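You operate a simulated robot arm through the tools that you are given. There is no shell and no other tool. Be economical: measure what you need, move in short steps, check, and stop when the job is done.

Carry out the task below with a simulated robot arm. There is one attempt and no reset: what you move stays moved.

TASK
Shut the drain, open the main valve and bring the TROUGH line to 2 bar.

The check looks at the end state, three seconds after you hand in, the way a careful person would. Anything else that was tipped, shoved, dropped, spilled or broken makes it a failure.

THE ROBOT
A 6-joint arm with a two-finger parallel gripper, fixed in place. Base frame: the origin is at the foot of the arm, x ahead of it, y to its left, z up. Readings come in mm, degrees, newtons and seconds.
With the tool pointing down near the work surface it reaches from about 220 to 620 mm from the base axis. Its first joint turns from -66.0 to 66.0 degrees. Payload 2.7 kg.
The TCP is the grasp point between the finger pads, 23 mm short of the fingertips. In the tool frame z runs along the fingers and y along their closing line. The gripper opens to 94 mm. The fingers are 38 mm wide and 10 mm thick; the gripper's body (54 by 96 mm) begins 39 mm behind the TCP.
Orientation is that of the tool frame in the base frame, as a unit quaternion [x, y, z, w]. With the fingers straight down and closing along the base's y, the tool's x points along the base's -x, its y along +y and its z along -z.

THE INTERFACE
- The arm moves only by the tool drive_tool. Its argument "commands" is one flat list of numbers, 7 for each row, row after row: the turn, a rotation vector about the base's x, y, z in degrees, then the shift along the base's x, y, z in mm, then the gripper command, from -1 (shut) to 1 (fully open), values between in proportion. In form: [rx, ry, rz, x, y, z, fingers, rx, ry, rz, x, y, z, fingers, ...]. A call has 1 to 10 rows; each row shifts and turns the commanded pose from where the row before left it. Rows are played at 5 a second. More than 50 mm and 8.6 degrees between two rows, or a gripper value outside its range, and nothing of the call is played. A pose out of reach is approached as far as the arm can. The call stops where the force on the tool passes 40 N (or 10 N more than at its start, if that is more) or the arm is blocked; 0.2 s more then pass. Each finger travels about 45 mm/s and halts on what it meets, pressing with about 30 N; the grip force reading is that of the motor and also rises with nothing between the fingers. The clock runs only during rows and for 0.2 s after the last one: add rows that do not move to give the fingers time. The reply holds the time, the measured pose of the TCP, the force on the tool along the base axes, the opening and the grip force, in the units named above and with some noise, with the torque about the TCP (base axes, N m) and any sound that the robot's microphone picked up.
- Cameras (640 x 400 px; columns grow to the right, rows downward): "scene" is fixed at [99, -451.9, 1417.7]; the picture's right is [0.54, -0.84, 0.00], its down [-0.38, -0.24, -0.89] and it looks along [0.76, 0.48, -0.45] (base axes); focal length 341 px, centre (320, 200). "wrist" rides on the gripper at [86, 16, -74] in the tool frame; the picture's right is [-0.18, 0.98, 0.00], its down [-0.58, -0.11, -0.81] and it looks along [-0.79, -0.15, 0.59] (tool axes); focal length 243 px, centre (320, 200). There is no depth. A picture from a camera that has moved, and an enlarged one, comes with that camera's place and axes in the base frame and with its lens.
- grab_frame(camera): a new picture of that camera. It takes no simulated time.
- enlarge(camera, box): a new picture of the part [left, top, right, bottom] of that camera's present view, enlarged. It takes no simulated time.
- sign_off(): hands the job in; it is judged then, once.

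Go step by step. Nothing tells you positions but the pictures and the camera data: compare them with the known pose of the tool, close in by small moves and look again before you grip or let go. The budget is 120 turns and 76 pictures, counting those below and the enlarged ones. Unless the task says otherwise, let go and move clear before handing in, and close with one line.

The tools are called after "Emit:" as a command line: name --argument value ..., lists and objects as JSON in quotes. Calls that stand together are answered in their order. drive_tool: Moves the arm, as the interface text tells. Its arguments: {"type":"object","properties":{"commands":{"type":"array"}},"required":["commands"]} The other tools are called the same way: grab_frame (camera) takes a picture; enlarge (camera, box) takes an enlarged picture of a part of a camera's view; sign_off () hands the job in.

At the start:

```text
time_s: 0.0
eef_pos: [384.6, -71.2, 1227.3]
tcp_rot: [-0.001, 1.0, 0.0, 0.0]
ft_force: [-0.2, -0.3, 0.1]
torque: [0.0, 0.01, -0.01]
finger_gap: 94.0
finger_force: 0.1
```

scene: 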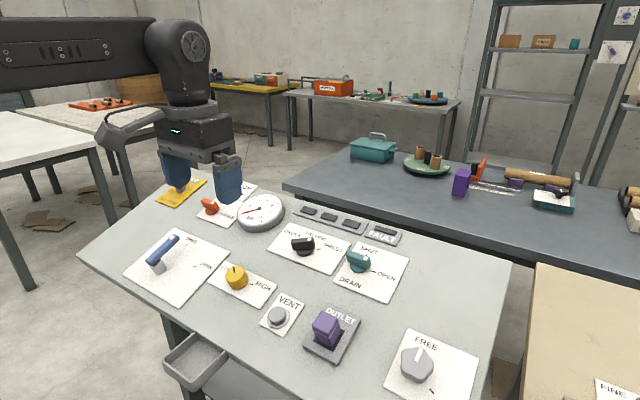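
wrist: 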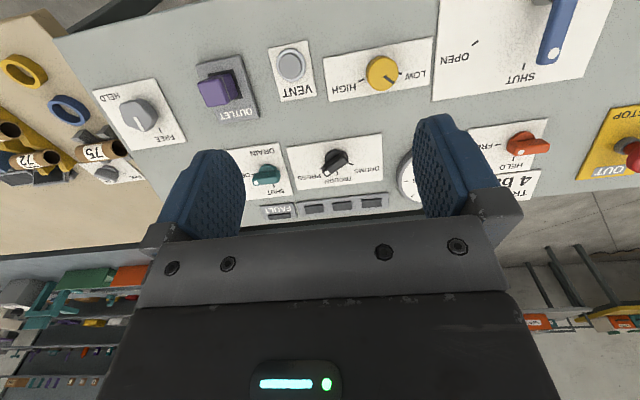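

I see a panel with a lever (blue, main valve), drain knob (teal), selector (black), gauge, yellow knob, red/grey locks, an outlet and a vent. I'll look closer at each part first.

Emit:
enlarge --camera "scene" --box '[80, 170, 300, 308]'

Emit:
enlarge --camera "scene" --box '[260, 190, 480, 328]'

Emit:
enlarge --camera "scene" --box '[280, 270, 500, 400]'

Emit:
enlarge --camera "wrist" --box '[380, 60, 640, 222]'

```text
2.90 times, centred on (190, 239) of scene
camera zoom: at [99.0, -451.9, 1417.7], right [0.54, -0.84, 0.0], down [-0.38, -0.24, -0.89], along [0.76, 0.48, -0.45], focal length 989 px, centre (697, 87)
```

zoom: 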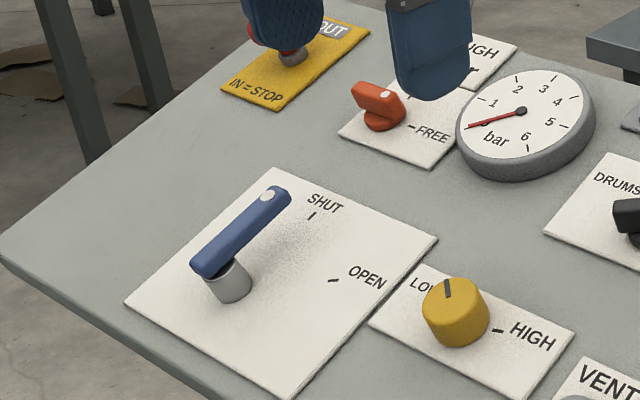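

```text
2.90 times, centred on (370, 259) of scene
camera zoom: at [99.0, -451.9, 1417.7], right [0.54, -0.84, 0.0], down [-0.38, -0.24, -0.89], along [0.76, 0.48, -0.45], focal length 989 px, centre (175, 29)
```

zoom: 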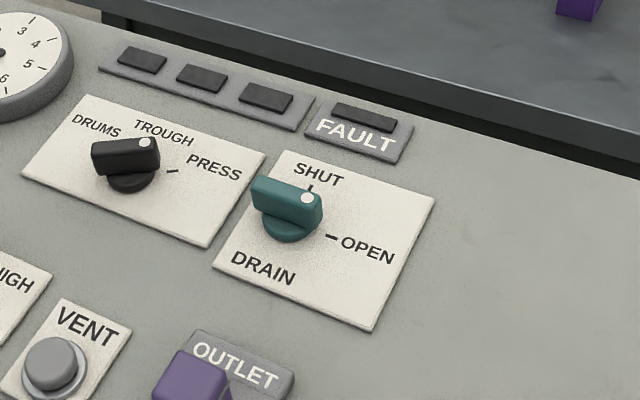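

```text
2.91 times, centred on (390, 335) of scene
camera zoom: at [99.0, -451.9, 1417.7], right [0.54, -0.84, 0.0], down [-0.38, -0.24, -0.89], along [0.76, 0.48, -0.45], focal length 993 px, centre (116, -193)
```

zoom: 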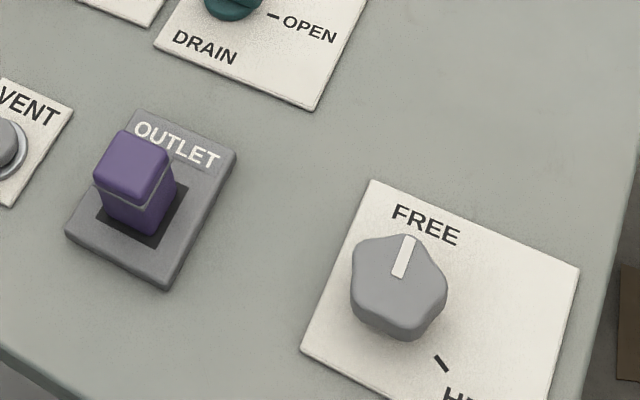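

```text
2.46 times, centred on (510, 141) of wrist
camera zoom: at [299.0, -54.8, 1301.7], right [0.18, 0.98, 0.0], down [0.58, -0.11, 0.81], along [0.79, -0.15, -0.59], focal length 597 px, centre (-148, 345)
```

zoom: 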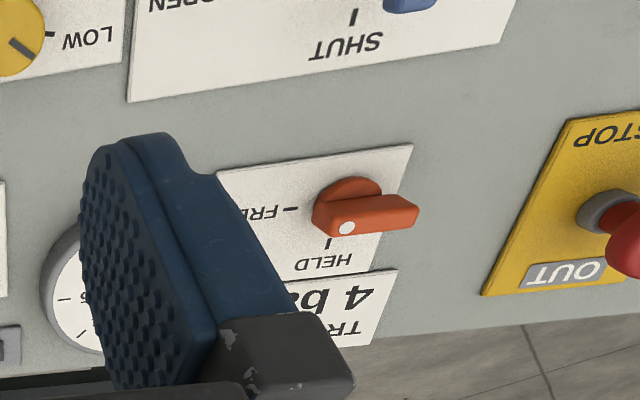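

The panel seems to slope up away from the arm by about 22°. I'll shut the fingers to clear the wrist view and read the labels.

Emit:
drive_tool --commands '[0, 0, 0, 0, 0, 30, -1, 0, 0, 0, 0, 0, 30, -1, 0, 0, 0, 0, 0, 0, -1, 0, 0, 0, 0, 0, 0, -1, 0, 0, 0, 0, 0, 0, -1, 0, 0, 0, 0, 0, 0, -1]'

Emit:
grab_frame --camera "wrist"

Emit:
grab_frame --camera "scene"

```text
time_s: 1.4
eef_pos: [384.0, -69.5, 1287.7]
tcp_rot: [0.0, 1.0, -0.001, 0.0]
ft_force: [-0.3, -0.3, -0.1]
torque: [0.02, 0.0, 0.02]
finger_gap: 0.1
finger_force: 29.9
```

```text
69 pictures are left
camera wrist: at [299.0, -54.5, 1362.2], right [0.18, 0.98, 0.0], down [0.58, -0.11, 0.81], along [0.79, -0.15, -0.59], focal length 243 px, centre (320, 200)
```

wrist: 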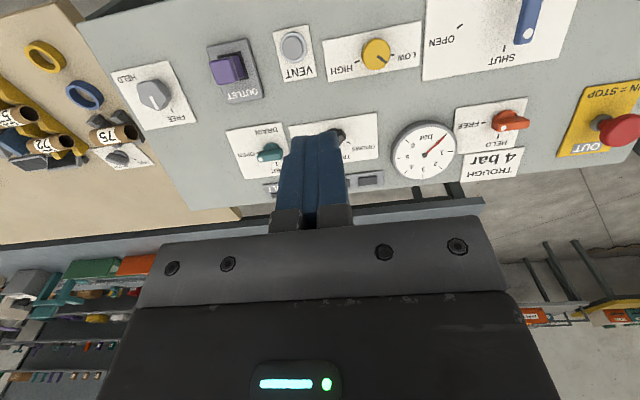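

```text
68 pictures are left
```

scene: 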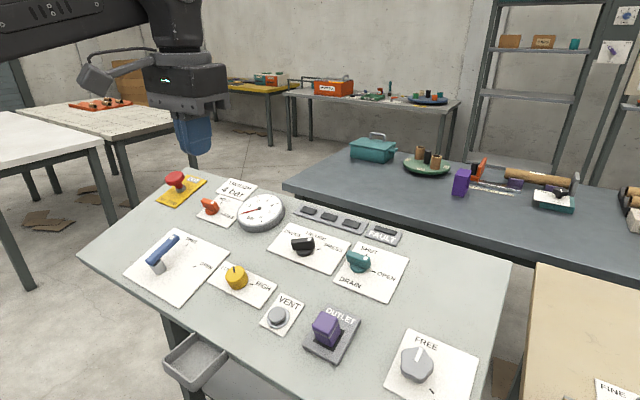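

The note says "TROUGH 4 bar", but the task asks for 2. I'll look closer at each control's pointer.

Emit:
enlarge --camera "scene" --box '[270, 215, 410, 303]'

Emit:
enlarge --camera "scene" --box '[150, 165, 290, 253]'

Emit:
enlarge --camera "wrist" --box '[220, 0, 460, 150]'

Emit:
enlarge --camera "wrist" --box '[380, 0, 640, 190]'

```text
4.55 times, centred on (340, 259) of scene
camera zoom: at [99.0, -451.9, 1417.7], right [0.54, -0.84, 0.0], down [-0.38, -0.24, -0.89], along [0.76, 0.48, -0.45], focal length 1551 px, centre (229, -68)
```

zoom: 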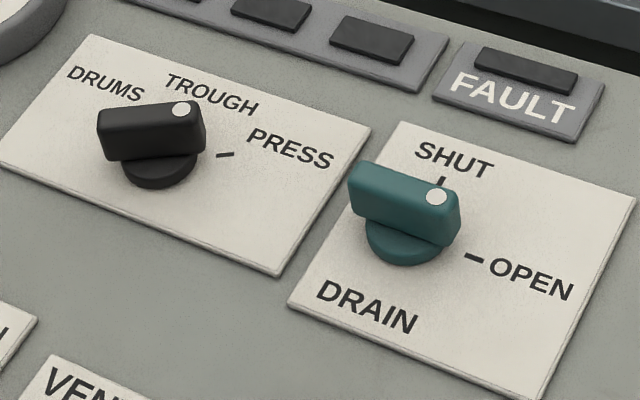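

```text
4.55 times, centred on (220, 209) of scene
camera zoom: at [99.0, -451.9, 1417.7], right [0.54, -0.84, 0.0], down [-0.38, -0.24, -0.89], along [0.76, 0.48, -0.45], focal length 1551 px, centre (774, 159)
```

zoom: 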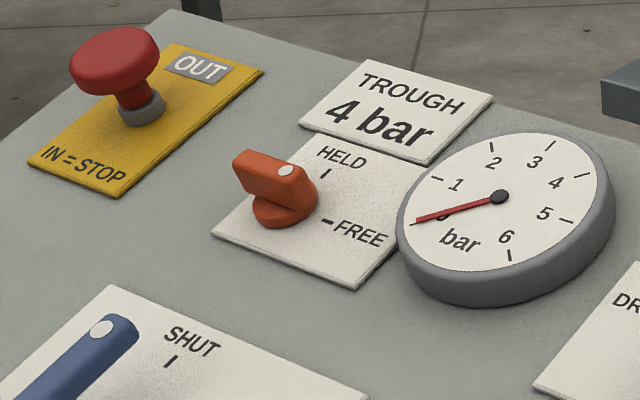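

```text
2.67 times, centred on (340, 75) of wrist
camera zoom: at [299.0, -54.5, 1362.2], right [0.18, 0.98, 0.0], down [0.58, -0.11, 0.81], along [0.79, -0.15, -0.59], focal length 647 px, centre (267, 533)
```

zoom: 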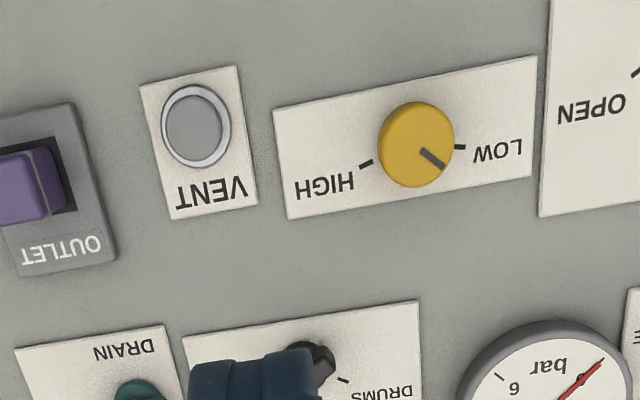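

```text
2.11 times, centred on (510, 95) of wrist
camera zoom: at [299.0, -54.5, 1362.2], right [0.18, 0.98, 0.0], down [0.58, -0.11, 0.81], along [0.79, -0.15, -0.59], focal length 511 px, centre (-80, 421)
```

zoom: 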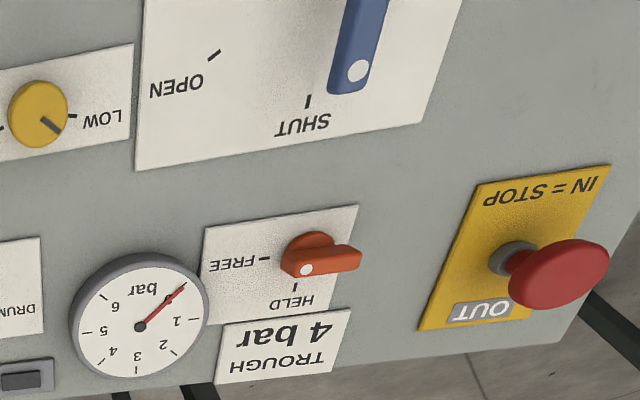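

The drain pointer (white dot) is at OPEN, the selector is at PRESS, the lever is at SHUT, and the regulator is near LOW. I'll work in this order: drain shut, selector to TROUGH, main valve open, then regulate. First I tilt the tool to the panel, yaw it and approach above the drain knob.

Emit:
drive_tool --commands '[0, -6.67, 0, 20, -15, -15, -0.2, 0, -6.67, 0, 20, -15, -15, -0.2, 0, -6.66, 0, 20, -15, -15, -0.2, 2.8, 0, -7.69, 20, -15, -15, 0.2, 2.8, 0, -7.69, 20, -15, -15, 0.2, 2.8, 0, -7.69, 20, -15, -15, 0.2, 2.8, 0, -7.69, 20, -15, -15, 0.2, 2.8, 0, -7.69, 20, -15, -15, 0.2, 2.8, 0, -7.69, 20, -15, -15, 0.2, 2.8, 0, -7.69, 20, -15, -15, 0.2]'

Emit:
drive_tool --commands '[2.8, 0, -7.69, 0, 0, -10, 0.2, 2.8, 0, -7.69, 0, 0, -10, 0.2, 2.8, 0, -7.69, 0, 0, -10, 0.2, 2.8, 0, -7.69, 0, 0, -10, 0.2, 0, 0, 0, 0, 0, 0, 0.2]'

Emit:
grab_frame --camera "wrist"

Emit:
grab_frame --camera "scene"

```text
time_s: 3.6
eef_pos: [585.1, -220.0, 1137.0]
tcp_rot: [0.473, 0.864, 0.085, 0.152]
ft_force: [0.0, -0.1, 0.8]
torque: [-0.02, 0.03, 0.0]
finger_gap: 56.6
finger_force: 0.1
```

```text
time_s: 4.8
eef_pos: [585.4, -220.3, 1097.3]
tcp_rot: [0.697, 0.695, 0.124, 0.123]
ft_force: [-0.9, 0.1, 0.2]
torque: [-0.05, 0.0, -0.03]
finger_gap: 56.6
finger_force: 0.1
```

```text
63 pictures are left
camera wrist: at [575.3, -134.4, 1172.4], right [0.92, -0.19, 0.34], down [-0.38, -0.58, 0.72], along [0.06, -0.79, -0.61], focal length 243 px, centre (320, 200)
```

wrist: 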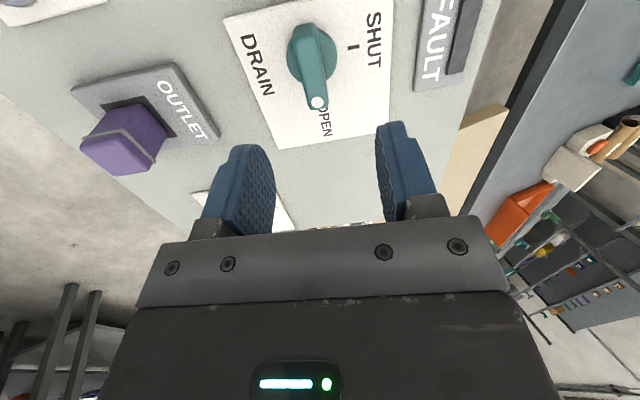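

```text
62 pictures are left
```

scene: 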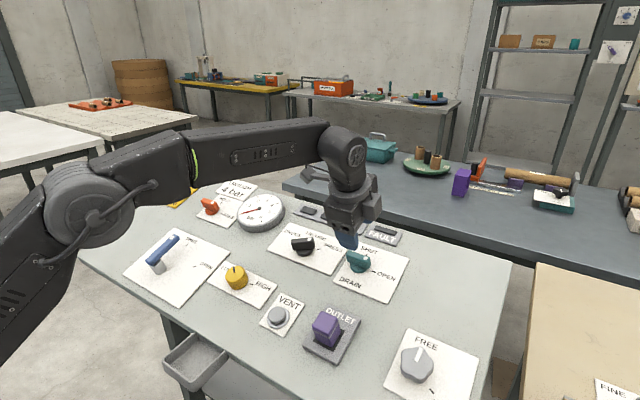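

The drain's at OPEN; its bar top is near (612, -218, 1013). I'll descend to about 30 mm short of it and look again.

Emit:
drive_tool --commands '[0, 0, 0, 5, 1, -17, 0.2, 0, 0, 0, 5, 1, -17, 0.2, 0, 0, 0, 5, 0, -17, 0.2, 0, 0, 0, 0, 0, 0, 0.2]'

Emit:
grab_frame --camera "wrist"

Emit:
enlarge --camera "scene" --box '[290, 200, 430, 288]'

```text
time_s: 5.8
eef_pos: [599.9, -218.4, 1045.3]
tcp_rot: [0.696, 0.696, 0.124, 0.122]
ft_force: [-0.2, 0.2, 0.3]
torque: [-0.01, -0.02, 0.01]
finger_gap: 56.3
finger_force: 0.1
```

```text
61 pictures are left
camera wrist: at [589.9, -132.2, 1121.6], right [0.92, -0.18, 0.34], down [-0.38, -0.58, 0.72], along [0.06, -0.79, -0.61], focal length 243 px, centre (320, 200)
```

wrist: 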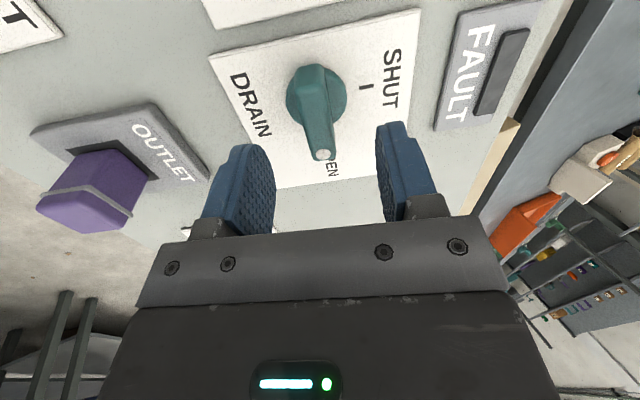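

```text
4.55 times, centred on (360, 244) of scene
camera zoom: at [99.0, -451.9, 1417.7], right [0.54, -0.84, 0.0], down [-0.38, -0.24, -0.89], along [0.76, 0.48, -0.45], focal length 1551 px, centre (138, 0)
```

zoom: 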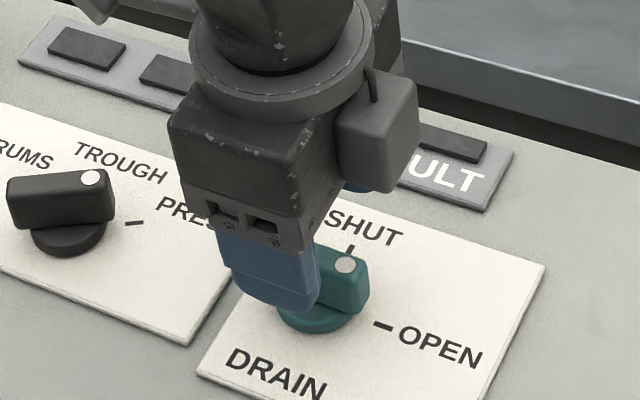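

Alignment looks good. I'll go down the remaining 33 mm and close on the bar.

Emit:
drive_tool --commands '[0, 0, 0, 4, 1.5, -11, 0.2, 0, 0, 0, 4, 1.5, -11, 0.2, 0, 0, 0, 3, 0, -9, 0.2, 0, 0, 0, 0, 0, 0, 0.2, 0, 0, 0, 0, 0, 0, -0.8, 0, 0, 0, 0, 0, 0, -0.8, 0, 0, 0, 0, 0, 0, -0.8, 0, 0, 0, 0, 0, 0, -0.8]'

Emit:
grab_frame --camera "wrist"

```text
time_s: 7.6
eef_pos: [610.5, -215.4, 1014.6]
tcp_rot: [0.697, 0.696, 0.123, 0.121]
ft_force: [-11.7, 1.6, 1.5]
torque: [0.28, 1.12, 0.12]
finger_gap: 16.3
finger_force: 45.2
```

```text
59 pictures are left
camera wrist: at [600.6, -129.3, 1090.5], right [0.93, -0.18, 0.33], down [-0.38, -0.58, 0.72], along [0.06, -0.79, -0.61], focal length 243 px, centre (320, 200)
```

wrist: 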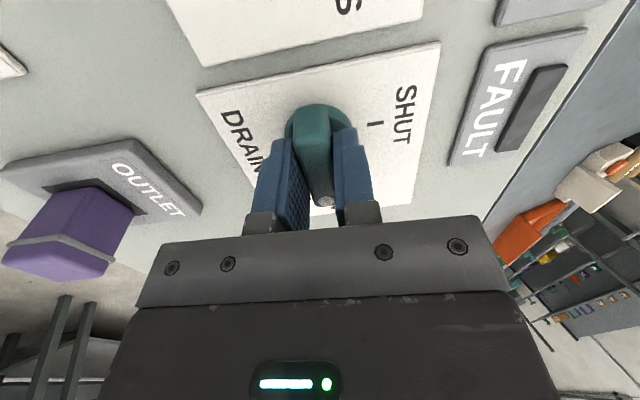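

Gripped (gap 16 mm) with a small side load. I'll ease it by a couple of mm and then start turning counter-clockwise.

Emit:
drive_tool --commands '[0, 0, 0, -2, 0, -0.7, -0.8, -2.8, 0, 7.69, 0, 0, 0, -0.8, -2.8, 0, 7.69, 0, 0, 0, -0.8, -2.8, 0, 7.69, 0, 0, 0, -0.8]'

```text
time_s: 8.6
eef_pos: [609.1, -215.1, 1014.5]
tcp_rot: [0.53, 0.83, 0.094, 0.147]
ft_force: [16.8, -0.9, -0.7]
torque: [0.62, 1.05, 0.18]
finger_gap: 16.5
finger_force: 45.1
```

It turns easily; I'll correct by 1 mm and continue.

Emit:
drive_tool --commands '[-2.8, 0, 7.69, 1, 0, 0.4, -0.8, -2.8, 0, 7.69, 0, 0, 0, -0.8, -2.8, 0, 7.69, 0, 0, 0, -0.8]'

```text
time_s: 9.4
eef_pos: [610.8, -215.2, 1015.5]
tcp_rot: [0.341, 0.924, 0.061, 0.163]
ft_force: [8.0, 5.4, 3.2]
torque: [0.34, 1.57, 0.07]
finger_gap: 16.3
finger_force: 45.0
```

Emit:
drive_tool --commands '[-2.8, 0, 7.69, 0.3, 0.3, 0, -0.8, -2.8, 0, 7.69, 0.3, 0.3, 0, -0.8, -2.8, 0, 7.69, 0, 0, 0, -0.8, -2.8, 0, 7.69, 0, 0, 0, -0.8, -2.8, 0, 7.69, 0, 0, 0, -0.8]'

Emit:
grab_frame --camera "wrist"

Emit:
enlarge --camera "scene" --box '[290, 200, 430, 288]'

```text
time_s: 10.6
eef_pos: [609.9, -215.0, 1014.8]
tcp_rot: [-0.001, 0.985, 0.0, 0.173]
ft_force: [-8.4, 8.0, 6.1]
torque: [0.3, 1.11, -0.27]
finger_gap: 16.0
finger_force: 44.9
```

```text
58 pictures are left
camera wrist: at [504.0, -199.3, 1055.5], right [0.17, 0.98, 0.06], down [0.27, -0.11, 0.96], along [0.95, -0.15, -0.29], focal length 243 px, centre (320, 200)
```

wrist: 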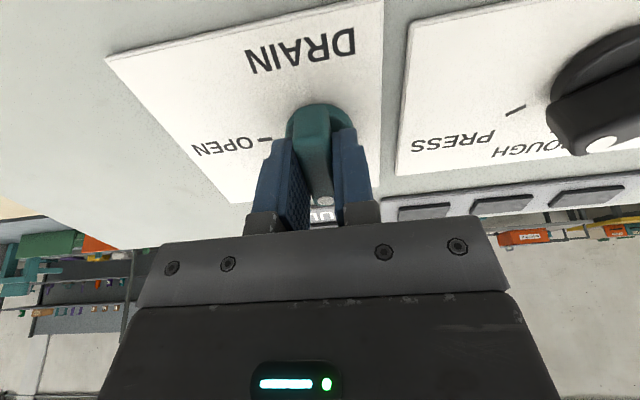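

```text
4.55 times, centred on (360, 244) of scene
camera zoom: at [98.7, -451.6, 1417.8], right [0.54, -0.84, 0.0], down [-0.38, -0.24, -0.89], along [0.76, 0.48, -0.45], focal length 1551 px, centre (138, 0)
```

zoom: 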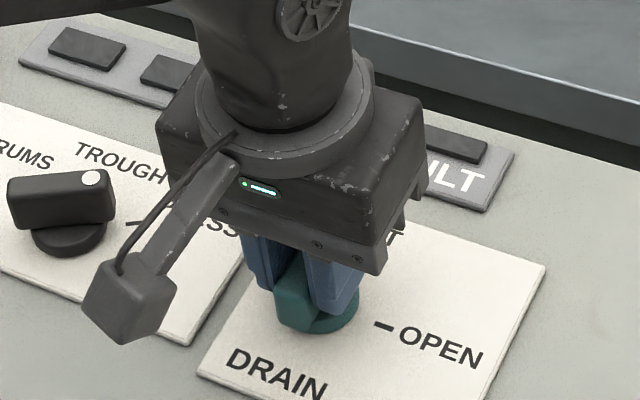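

The drain is now turned to SHUT. I'll release, back off along the panel normal and check.

Emit:
drive_tool --commands '[0, 0, 0, 0, 0, 0, 0.2, 0, 0, 0, 0, 0, 0, 0.2, 0, 0, 0, 0, 0, 0, 0.2, 0, 0, 0, -7, 0, 19, 0.2, 0, 0, 0, -10, 0, 28, 0.2, 0, 0, 0, -10, 0, 28, 0.2, 0, 0, 0, -10, 20, 28, 0.2]'

Emit:
grab_frame --camera "wrist"

Emit:
grab_frame --camera "scene"

```text
time_s: 12.2
eef_pos: [572.5, -194.1, 1118.4]
tcp_rot: [0.0, 0.985, 0.0, 0.173]
ft_force: [0.1, 1.0, 0.3]
torque: [0.04, -0.02, 0.02]
finger_gap: 56.4
finger_force: 0.1
```

```text
56 pictures are left
camera wrist: at [466.7, -178.6, 1158.2], right [0.17, 0.98, 0.06], down [0.27, -0.11, 0.96], along [0.95, -0.15, -0.29], focal length 243 px, centre (320, 200)
```

wrist: 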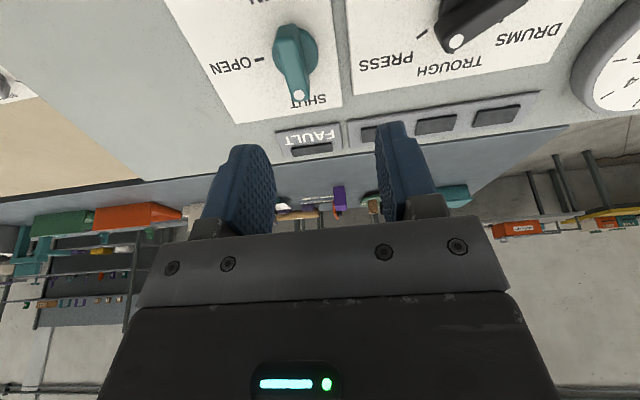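

```text
55 pictures are left
```

scene: 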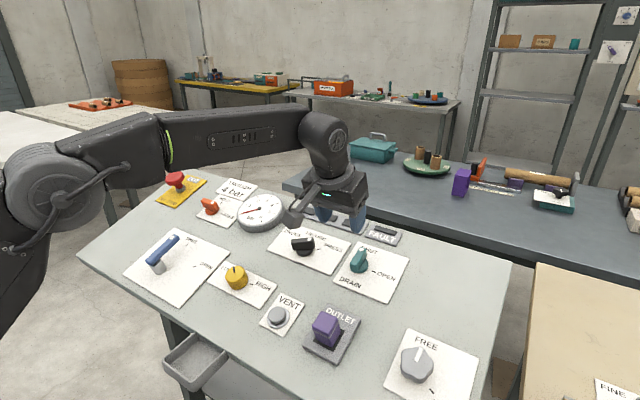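

The drain points at SHUT. Next I'll hover over the black selector with the yaw matched to its PRESS angle.

Emit:
drive_tool --commands '[2.907, 0, -7.99, 2, 15, 0, 0.2, 2.907, 0, -7.99, 2, 15, 0, 0.2, 2.907, 0, -7.99, 2, 15, -5, 0.2, 2.907, 0, -7.99, 2, 15, -5, 0.2, 2.907, 0, -7.99, 2, 15, -5, 0.2, 2.907, 0, -7.99, 2, 15, -10, 0.2, 2.907, 0, -7.99, 0, 15, -10, 0.2, 0, 0, 0, 0, 3, -5, 0.2, 0, 0, 0, 0, 0, 0, 0.2]'

Emit:
grab_frame --camera "wrist"

Emit:
enlarge --camera "scene" --box '[240, 190, 380, 278]'

```text
time_s: 14.2
eef_pos: [586.1, -86.6, 1078.0]
tcp_rot: [0.489, 0.855, 0.086, 0.151]
ft_force: [-0.4, 0.3, 1.3]
torque: [0.05, 0.0, 0.02]
finger_gap: 56.4
finger_force: 0.1
```

```text
54 pictures are left
camera wrist: at [532.7, -4.4, 1137.8], right [0.88, 0.34, 0.32], down [-0.09, -0.56, 0.83], along [0.46, -0.76, -0.46], focal length 243 px, centre (320, 200)
```

wrist: 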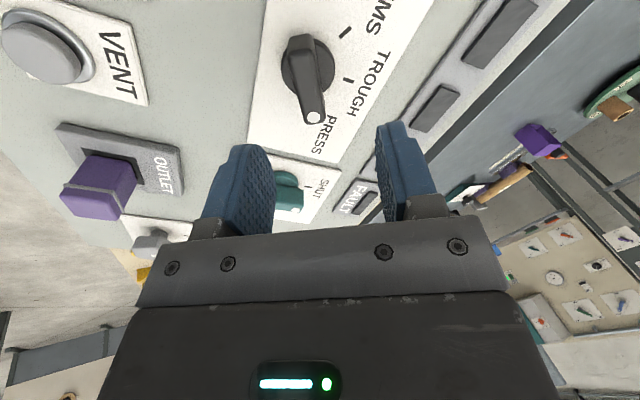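

```text
4.55 times, centred on (310, 234) of scene
camera zoom: at [99.0, -451.9, 1417.7], right [0.54, -0.84, 0.0], down [-0.38, -0.24, -0.89], along [0.76, 0.48, -0.45], focal length 1551 px, centre (366, 46)
```

zoom: 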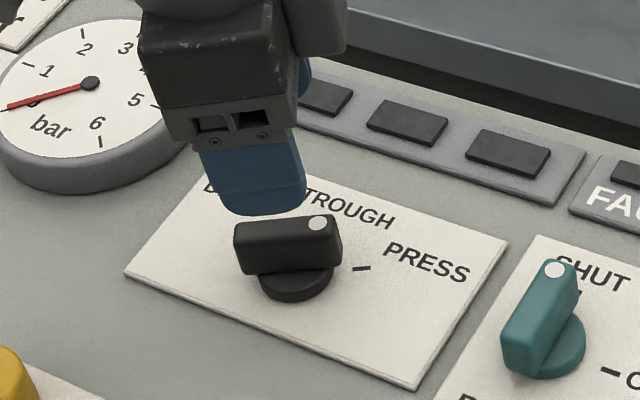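

The selector axis top is near (602, -84.5, 1009), pointing at PRESS with TROUGH 60° counter-clockwise from it. I'll descend and look.

Emit:
drive_tool --commands '[0, 0, 0, 0, 1, -16, 0.2, 0, 0, 0, 3, 1, -12, 0.2, 0, 0, 0, 5, 0, -14, 0.2, 0, 0, 0, 0, 0, 0, 0.2]'

Emit:
grab_frame --camera "wrist"

```text
time_s: 15.2
eef_pos: [593.2, -84.9, 1036.8]
tcp_rot: [0.489, 0.855, 0.085, 0.15]
ft_force: [-0.2, -0.8, -0.4]
torque: [-0.03, 0.01, -0.02]
finger_gap: 56.7
finger_force: 0.0
```

```text
52 pictures are left
camera wrist: at [540.1, -2.3, 1095.4], right [0.88, 0.34, 0.32], down [-0.09, -0.56, 0.83], along [0.46, -0.76, -0.46], focal length 243 px, centre (320, 200)
```

wrist: 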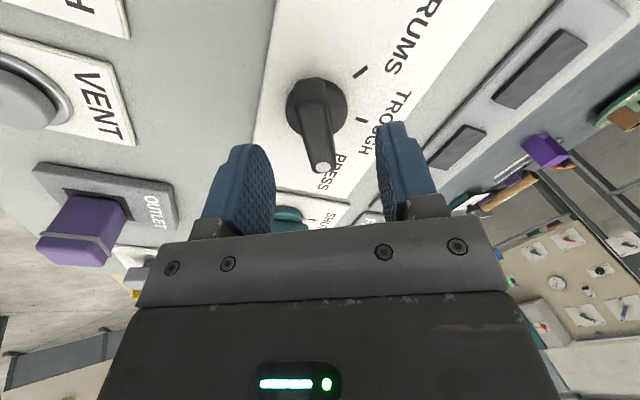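

Emit:
drive_tool --commands '[0, 0, 0, 4, 0, -10, 0.2, 0, 0, 0, 3, 0, -9, 0.2, 0, 0, 0, 2, 0, -7, 0.2, 0, 0, 0, 0, 0, 0, 0.2, 0, 0, 0, 0, 0, 0, -0.8, 0, 0, 0, 0, 0, 0, -0.8, 0, 0, 0, 0, 0, 0, -0.8, 0, 0, 0, 0, 0, 0, -0.8]'

Emit:
grab_frame --camera "wrist"

```text
time_s: 17.0
eef_pos: [602.8, -85.2, 1010.1]
tcp_rot: [0.488, 0.856, 0.085, 0.15]
ft_force: [-6.4, -4.3, 2.2]
torque: [-0.19, 1.26, -0.11]
finger_gap: 16.4
finger_force: 45.2
```

```text
51 pictures are left
camera wrist: at [548.6, -2.7, 1069.3], right [0.88, 0.34, 0.32], down [-0.08, -0.56, 0.83], along [0.46, -0.76, -0.46], focal length 243 px, centre (320, 200)
```

wrist: 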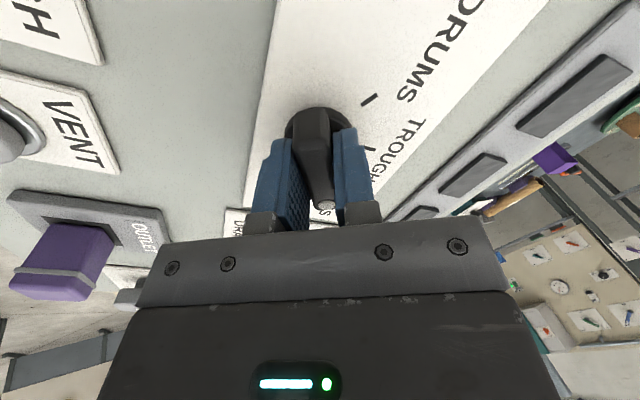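

Gripped cleanly. Now I'll turn it 60° counter-clockwise.

Emit:
drive_tool --commands '[-2.907, 0, 7.99, 0, 0, 0, -0.8, -2.907, 0, 7.99, 0, 0, 0, -0.8, -2.907, 0, 7.99, 0, 0, 0, -0.8, -2.907, 0, 7.99, 0, 0, 0, -0.8]'

Emit:
drive_tool --commands '[-2.907, 0, 7.99, 0, 0, 0, -0.8, -2.907, 0, 7.99, 0, 0, 0, -0.8, -2.907, 0, 7.99, 0, 0, 0, -0.8]'

Emit:
grab_frame --camera "wrist"

```text
time_s: 18.0
eef_pos: [600.7, -84.3, 1009.2]
tcp_rot: [0.216, 0.961, 0.037, 0.167]
ft_force: [-15.0, -3.8, 1.1]
torque: [-0.58, 1.29, -0.21]
finger_gap: 16.1
finger_force: 44.7
```

```text
time_s: 18.8
eef_pos: [601.8, -85.1, 1009.3]
tcp_rot: [-0.002, 0.985, 0.0, 0.171]
ft_force: [-20.1, -3.0, -0.8]
torque: [0.0, 0.37, -0.01]
finger_gap: 16.1
finger_force: 45.0
```

```text
50 pictures are left
camera wrist: at [495.6, -69.4, 1050.2], right [0.17, 0.98, 0.06], down [0.27, -0.11, 0.96], along [0.95, -0.15, -0.29], focal length 243 px, centre (320, 200)
```

wrist: 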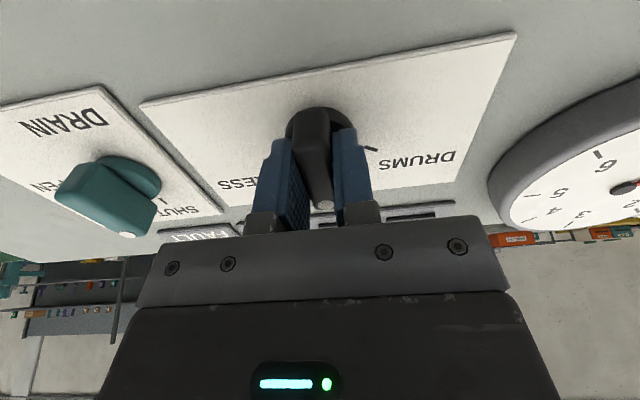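

At TROUGH. I'll release, retreat, and view the panel.

Emit:
drive_tool --commands '[0, 0, 0, 0, 0, 0, 0.2, 0, 0, 0, 0, 0, 0, 0.2, 0, 0, 0, 0, 0, 0, 0.2, 0, 0, 0, -7, 0, 19, 0.2, 0, 0, 0, -10, 0, 28, 0.2, 0, 0, 0, -20, 0, 28, 0.2, 0, 0, 0, -45, 20, 18, 0.2, 0, 0, 0, -45, 20, 10, 0.2, 0, 0, 0, -45, 20, 0, 0.2, 0, 0, 0, 0, 0, 0, 0.2]'

Emit:
grab_frame --camera "wrist"

Emit:
grab_frame --camera "scene"

```text
refused: row 7 steps farther than a row can; nothing moved
```

```text
49 pictures are left
camera wrist: at [495.6, -69.4, 1050.2], right [0.17, 0.98, 0.06], down [0.27, -0.11, 0.96], along [0.95, -0.15, -0.29], focal length 243 px, centre (320, 200)
```

wrist: 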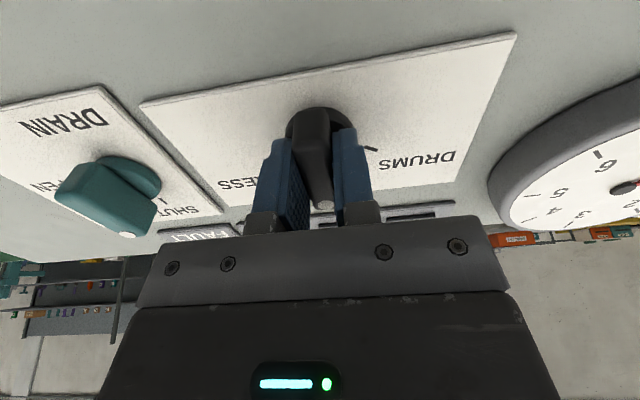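

```text
48 pictures are left
```

scene: 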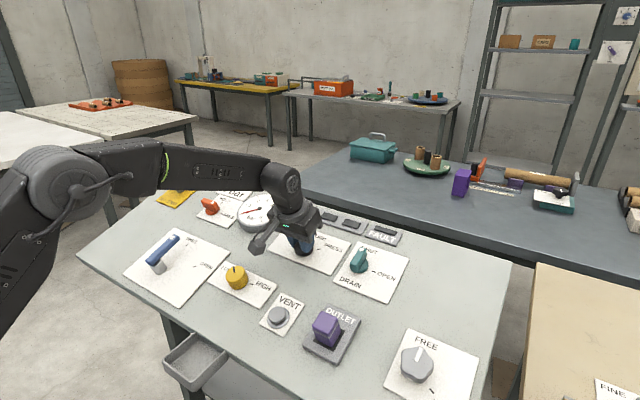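

One row was too long; I'll repeat with smaller steps.

Emit:
drive_tool --commands '[0, 0, 0, 0, 0, 0, 0.2, 0, 0, 0, 0, 0, 0, 0.2, 0, 0, 0, 0, 0, 0, 0.2, 0, 0, 0, -7, 0, 19, 0.2, 0, 0, 0, -10, 0, 28, 0.2, 0, 0, 0, -20, 0, 28, 0.2, 0, 0, 0, -40, 15, 18, 0.2, 0, 0, 0, -40, 20, 10, 0.2, 0, 0, 0, -40, 20, 0, 0.2, 0, 0, 0, 0, 0, 0, 0.2]'

Emit:
grab_frame --camera "wrist"

Emit:
grab_frame --camera "scene"

```text
time_s: 21.0
eef_pos: [446.2, -30.9, 1113.4]
tcp_rot: [0.0, 0.985, -0.001, 0.174]
ft_force: [-0.9, -0.4, -0.1]
torque: [-0.02, -0.03, -0.01]
finger_gap: 56.5
finger_force: 0.1
```

```text
47 pictures are left
camera wrist: at [339.9, -14.6, 1153.2], right [0.17, 0.98, 0.06], down [0.27, -0.11, 0.96], along [0.95, -0.15, -0.28], focal length 243 px, centre (320, 200)
```

wrist: 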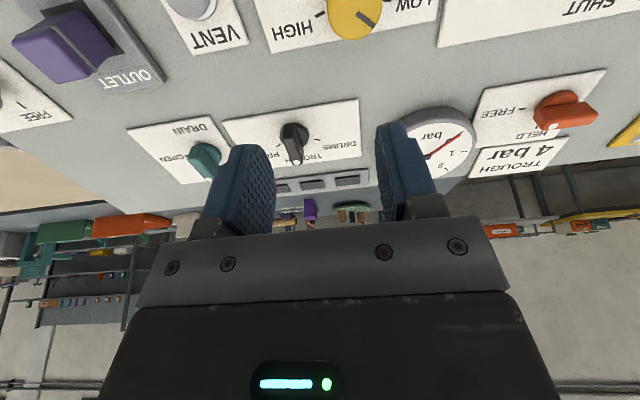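

```text
46 pictures are left
```

scene: 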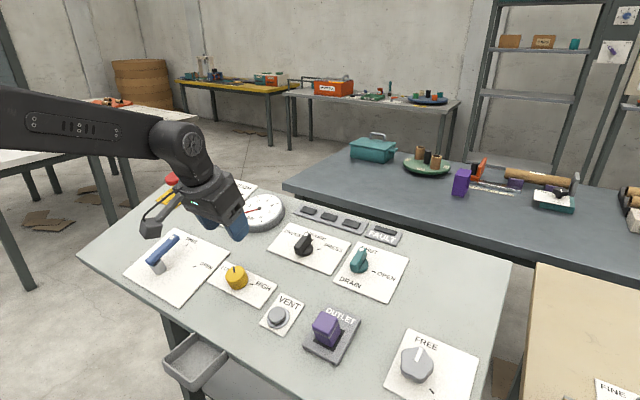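

The selector points to TROUGH and the drain is SHUT. Now I'll move to view the main valve lever.

Emit:
drive_tool --commands '[0, 0, 0, -20, 30, 10, 0, 0, 0, 0, -20, 30, 10, 0, 0, 0, 0, -20, 30, 10, 0, 0, 0, 0, -20, 30, 10, 0, 0, 6, 0, 0, 30, 0, 0, 0, 7, 0, 0, 30, 0, 0, 0, 7, 0, 0, 20, 0, 0, 0, 0, 0, 0, 0, 0, 0]'

Emit:
grab_frame --camera "wrist"

Emit:
enlarge --camera "scene" --box '[100, 210, 240, 298]'

```text
time_s: 22.8
eef_pos: [366.5, 170.4, 1153.4]
tcp_rot: [-0.001, 1.0, 0.0, -0.001]
ft_force: [-0.9, -0.7, 0.3]
torque: [0.01, -0.04, 0.02]
finger_gap: 47.0
finger_force: 0.0
```

```text
45 pictures are left
camera wrist: at [279.8, 186.0, 1228.3], right [0.18, 0.98, 0.0], down [0.58, -0.11, 0.81], along [0.79, -0.15, -0.59], focal length 243 px, centre (320, 200)
```

wrist: 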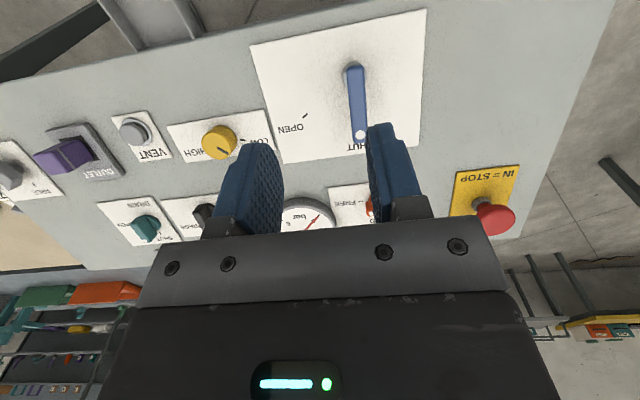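

```text
4.55 times, centred on (170, 254) of scene
camera zoom: at [99.0, -451.8, 1417.7], right [0.54, -0.84, 0.0], down [-0.38, -0.24, -0.89], along [0.76, 0.48, -0.45], focal length 1551 px, centre (1002, -46)
```

zoom: 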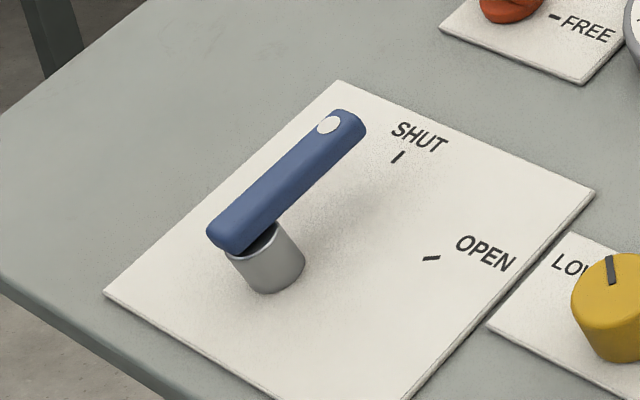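

The lever pivot is near (424, 200) and the bar top near (471, 200, 974.5) at grip radius 50 mm, straight at SHUT. OPEN is about 57° clockwise. I'll hover above the grip point.

Emit:
drive_tool --commands '[0, -6.67, 0, 16.6, 5.8, -24, 0, 0, -6.67, 0, 16.6, 5.8, -24, 0, 0, -6.66, 0, 16.6, 5.8, -24, 0, 0, 0, 0, 16.6, 5.8, -24, 0, 0, 0, 0, 16.6, 5.8, -24, 0, 0, 0, 0, 0, 0, 0, 0]'

Emit:
grab_frame --camera "wrist"

Emit:
enlarge --camera "scene" --box '[100, 190, 240, 278]'

```text
time_s: 24.2
eef_pos: [448.8, 199.1, 1032.2]
tcp_rot: [-0.001, 0.985, -0.001, 0.174]
ft_force: [-0.6, 0.4, 0.2]
torque: [0.04, 0.02, 0.0]
finger_gap: 46.9
finger_force: 0.1
```

```text
43 pictures are left
camera wrist: at [342.8, 214.4, 1073.0], right [0.17, 0.98, 0.06], down [0.27, -0.11, 0.96], along [0.95, -0.15, -0.28], focal length 243 px, centre (320, 200)
```

wrist: 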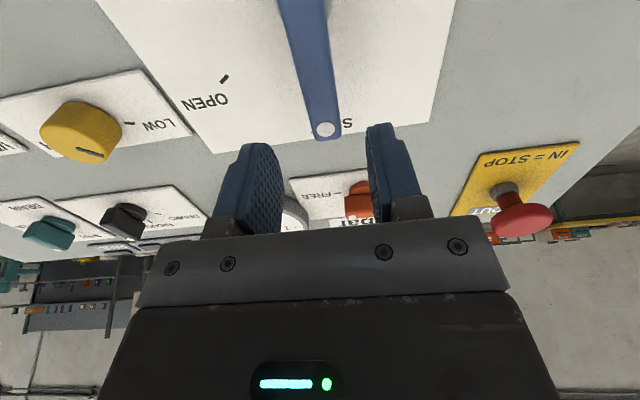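

```text
4.55 times, centred on (170, 234) of scene
camera zoom: at [99.0, -451.9, 1417.7], right [0.54, -0.84, 0.0], down [-0.38, -0.24, -0.89], along [0.76, 0.48, -0.45], focal length 1551 px, centre (1002, 46)
```

zoom: 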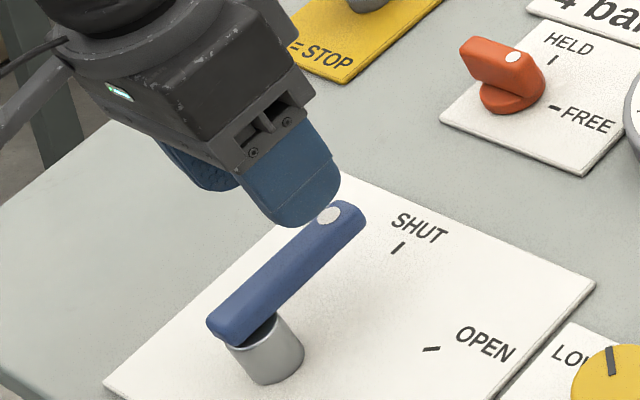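

Aligned. I'll descend and close on the lever.

Emit:
drive_tool --commands '[0, 0, 0, 7, 0, -19, 0, 0, 0, 0, 7, 0, -19, 0, 0, 0, 0, 7, 0, -18, 0, 0, 0, 0, 0, 0, 0, 0, 0, 0, 0, 0, 0, 0, -0.8, 0, 0, 0, 0, 0, 0, -0.8, 0, 0, 0, 0, 0, 0, -0.8, 0, 0, 0, 0, 0, 0, -0.8]'

Emit:
grab_frame --camera "wrist"

```text
time_s: 26.0
eef_pos: [468.4, 200.3, 976.9]
tcp_rot: [0.0, 0.985, 0.001, 0.174]
ft_force: [1.8, 11.4, -5.5]
torque: [0.36, -0.31, -0.53]
finger_gap: 19.8
finger_force: 44.8
```

```text
41 pictures are left
camera wrist: at [362.7, 215.7, 1017.2], right [0.17, 0.98, 0.06], down [0.27, -0.11, 0.96], along [0.95, -0.15, -0.28], focal length 243 px, centre (320, 200)
```

wrist: 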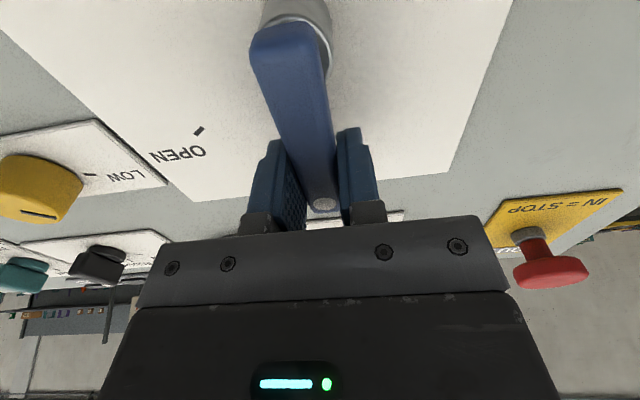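

Gripped. I'll swing the lever along its arc clockwise, first 24°.

Emit:
drive_tool --commands '[2.74, 0, -7.52, -0.44, -6.68, -0.16, -0.8, 2.74, 0, -7.52, -1.3, -6.55, -0.48, -0.8, 2.74, 0, -7.52, -2.15, -6.29, -0.78, -0.8]'

```text
time_s: 26.8
eef_pos: [464.6, 180.5, 976.7]
tcp_rot: [0.206, 0.963, 0.036, 0.169]
ft_force: [-8.3, 16.0, -1.9]
torque: [-0.73, -0.81, -0.86]
finger_gap: 19.9
finger_force: 44.9
```

Emit:
drive_tool --commands '[2.74, 0, -7.52, -3.8, -5.5, -1.4, -0.8, 2.74, 0, -7.52, -3.7, -5.5, -1.33, -0.8]'

Emit:
enlarge --camera "scene" --box '[130, 190, 270, 278]'

```text
time_s: 27.4
eef_pos: [457.8, 168.7, 973.2]
tcp_rot: [0.337, 0.925, 0.06, 0.163]
ft_force: [-5.7, 11.3, 5.1]
torque: [-0.88, -0.11, -0.66]
finger_gap: 19.9
finger_force: 44.8
```

```text
4.55 times, centred on (200, 234) of scene
camera zoom: at [98.8, -451.5, 1417.8], right [0.54, -0.84, 0.0], down [-0.38, -0.24, -0.89], along [0.76, 0.48, -0.45], focal length 1551 px, centre (866, 46)
```

zoom: 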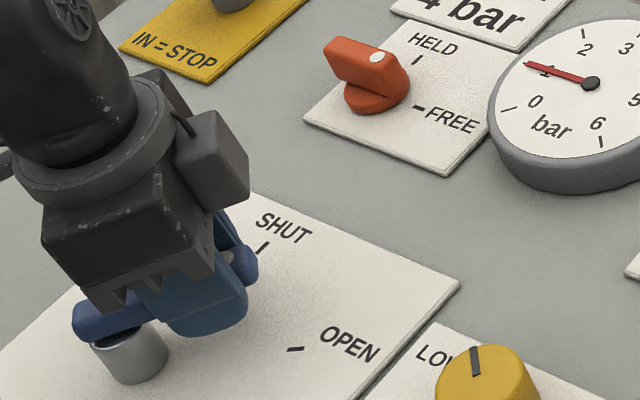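

The pressure is rising (about 1 bar). I'll continue the swing to OPEN.

Emit:
drive_tool --commands '[2.74, 0, -7.52, -4.8, -4.5, -1.75, -0.8, 2.74, 0, -7.52, -5.0, -4.1, -1.81, -0.8]'

Emit:
enlarge --camera "scene" --box '[130, 190, 270, 278]'

Emit:
grab_frame --camera "wrist"

```text
time_s: 28.0
eef_pos: [448.7, 159.5, 969.8]
tcp_rot: [0.463, 0.869, 0.081, 0.154]
ft_force: [-9.5, -0.5, 15.3]
torque: [-1.34, -0.01, -0.38]
finger_gap: 20.0
finger_force: 44.6
```

```text
4.55 times, centred on (200, 234) of scene
camera zoom: at [98.5, -451.9, 1417.7], right [0.54, -0.84, 0.0], down [-0.38, -0.24, -0.89], along [0.76, 0.48, -0.45], focal length 1551 px, centre (866, 46)
```

zoom: 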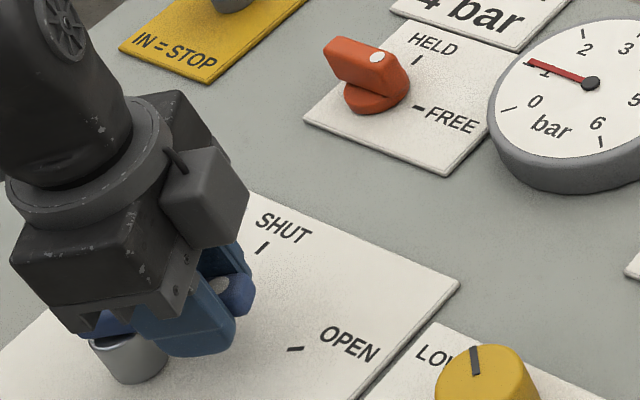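

```text
38 pictures are left
camera wrist: at [391.0, 239.7, 1028.0], right [0.86, 0.39, 0.31], down [-0.06, -0.54, 0.84], along [0.5, -0.74, -0.45], focal length 243 px, centre (320, 200)
```

wrist: 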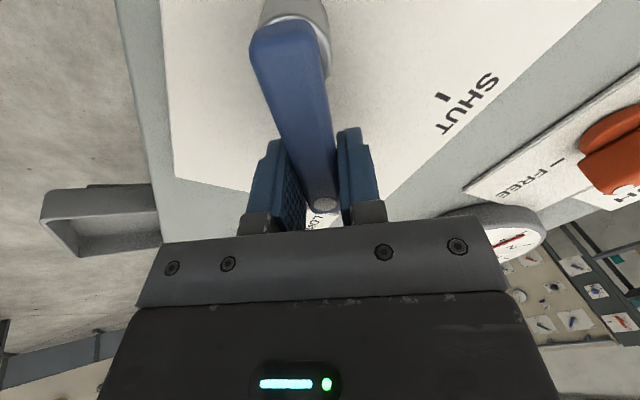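

Nearly there; about 4° more to reach the OPEN mark.

Emit:
drive_tool --commands '[1.37, 0, -3.76, -2.9, -1.8, -0.4, -0.8, 0, 0, 0, 0, 0, 0, -0.8]'

```text
time_s: 28.6
eef_pos: [445.6, 158.2, 969.2]
tcp_rot: [0.493, 0.853, 0.086, 0.151]
ft_force: [0.2, -5.4, 12.1]
torque: [-1.05, 0.17, -0.06]
finger_gap: 20.0
finger_force: 45.5
```

I'll release, lift away and check.

Emit:
drive_tool --commands '[0, 0, 0, 0, 0, 0, 0, 0, 0, 0, 0, 0, 0, 0, 0, 0, 0, 0, 0, 0, 0, 0, 0, 0, -7, 0, 19, 0, 0, 0, 0, -10, 0, 28, 0, 0, 0, 0, -10, 0, 28, 0, 0, 0, 0, -15, 10, 40, 0, 0, 0, 0, -15, 10, 40, 0, 0, 0, 0, 0, 0, 0, 0]'

Emit:
enlarge --camera "scene" --box '[110, 180, 290, 292]'

Emit:
grab_frame --camera "wrist"

```text
time_s: 30.6
eef_pos: [387.7, 179.2, 1124.3]
tcp_rot: [0.493, 0.853, 0.087, 0.15]
ft_force: [0.3, 0.1, 0.0]
torque: [-0.03, -0.02, -0.02]
finger_gap: 47.1
finger_force: 0.1
```

```text
3.56 times, centred on (200, 236) of scene
camera zoom: at [99.0, -451.9, 1417.7], right [0.54, -0.84, 0.0], down [-0.38, -0.24, -0.89], along [0.76, 0.48, -0.45], focal length 1214 px, centre (747, 72)
```

zoom: 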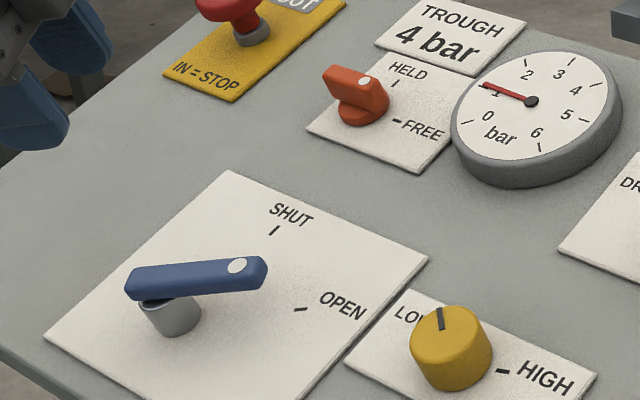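

```text
36 pictures are left
camera wrist: at [335.1, 260.9, 1184.5], right [0.89, 0.33, 0.32], down [-0.09, -0.56, 0.82], along [0.45, -0.76, -0.46], focal length 243 px, centre (320, 200)
```

wrist: 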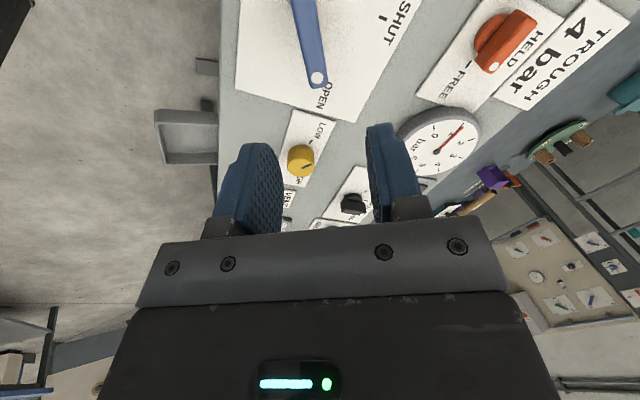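

The main valve is at OPEN and the gauge shows about 1.1 bar. Next is the yellow regulator knob near (486, -1, 962); I'll hover over it.

Emit:
drive_tool --commands '[-2.907, 0, 7.99, 8, -22, 0, 0.3, -2.907, 0, 7.99, 8, -22, 0, 0.5, -2.907, 0, 7.99, 8, -22, 0, 0.7, -2.907, 0, 7.99, 8, -22, -5, 0.7, -2.907, 0, 7.99, 8, -22, -15, 0.7, -2.907, 0, 7.99, 8, -22, -20, 0.7, -2.907, 0, 7.99, 10, -22, -20, 0.7, 0, 0, 0, 10, -15, -20, 0.7, 0, 0, 0, 10, -11, -18, 0.7, 0, 0, 0, 0, 0, 0, 0.7]'

Emit:
grab_frame --camera "wrist"

Emit:
enlarge --camera "scene" --box '[170, 200, 310, 288]'

```text
time_s: 32.8
eef_pos: [466.1, -2.5, 1026.4]
tcp_rot: [0.004, 0.985, 0.001, 0.174]
ft_force: [0.4, -0.6, -0.4]
torque: [0.01, 0.0, 0.01]
finger_gap: 80.1
finger_force: 0.1
```

```text
35 pictures are left
camera wrist: at [360.1, 14.3, 1066.7], right [0.18, 0.98, 0.07], down [0.27, -0.11, 0.96], along [0.95, -0.15, -0.29], focal length 243 px, centre (320, 200)
```

wrist: 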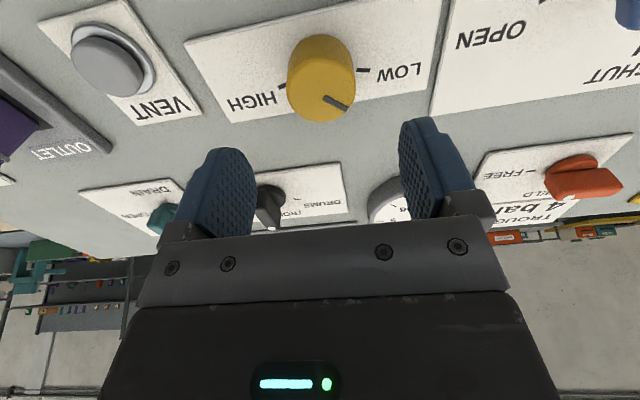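

```text
4.55 times, centred on (240, 244) of scene
camera zoom: at [99.0, -451.9, 1417.7], right [0.54, -0.84, 0.0], down [-0.38, -0.24, -0.89], along [0.76, 0.48, -0.45], focal length 1551 px, centre (684, 0)
```

zoom: 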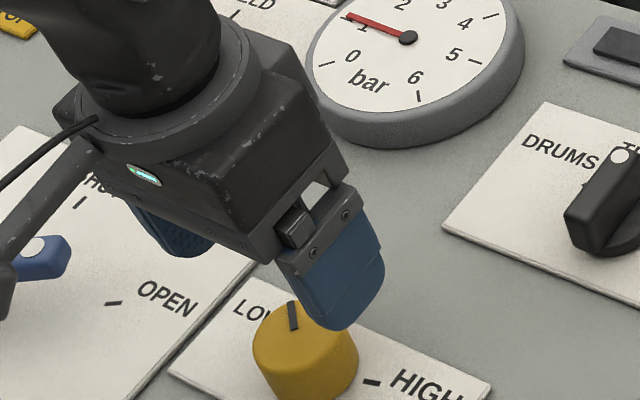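

Aligned; I'll descend around the knob and close.

Emit:
drive_tool --commands '[0, 0, 0, 6, 1, -20, 0.7, 0, 0, 0, 7, 1, -20, 0.7, 0, 0, 0, 7, 0, -20, 0.7, 0, 0, 0, 1, 0, -4, 0.7, 0, 0, 0, 0, 0, 0, -0.3, 0, 0, 0, 0, 0, 0, -0.3, 0, 0, 0, 0, 0, 0, -0.3, 0, 0, 0, 0, 0, 0, -0.3]'

Emit:
grab_frame --camera "wrist"

```text
time_s: 34.6
eef_pos: [487.0, 0.2, 963.2]
tcp_rot: [0.004, 0.985, 0.001, 0.173]
ft_force: [2.8, 6.3, -2.7]
torque: [-0.01, -0.14, -0.03]
finger_gap: 41.1
finger_force: 45.5
```

```text
33 pictures are left
camera wrist: at [381.3, 16.4, 1002.5], right [0.18, 0.98, 0.07], down [0.27, -0.11, 0.96], along [0.95, -0.15, -0.28], focal length 243 px, centre (320, 200)
```

wrist: 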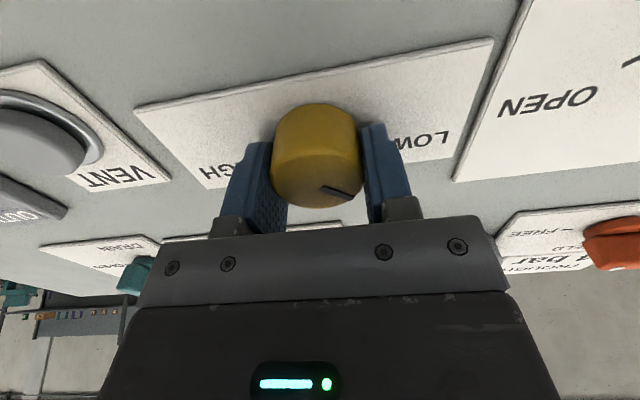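

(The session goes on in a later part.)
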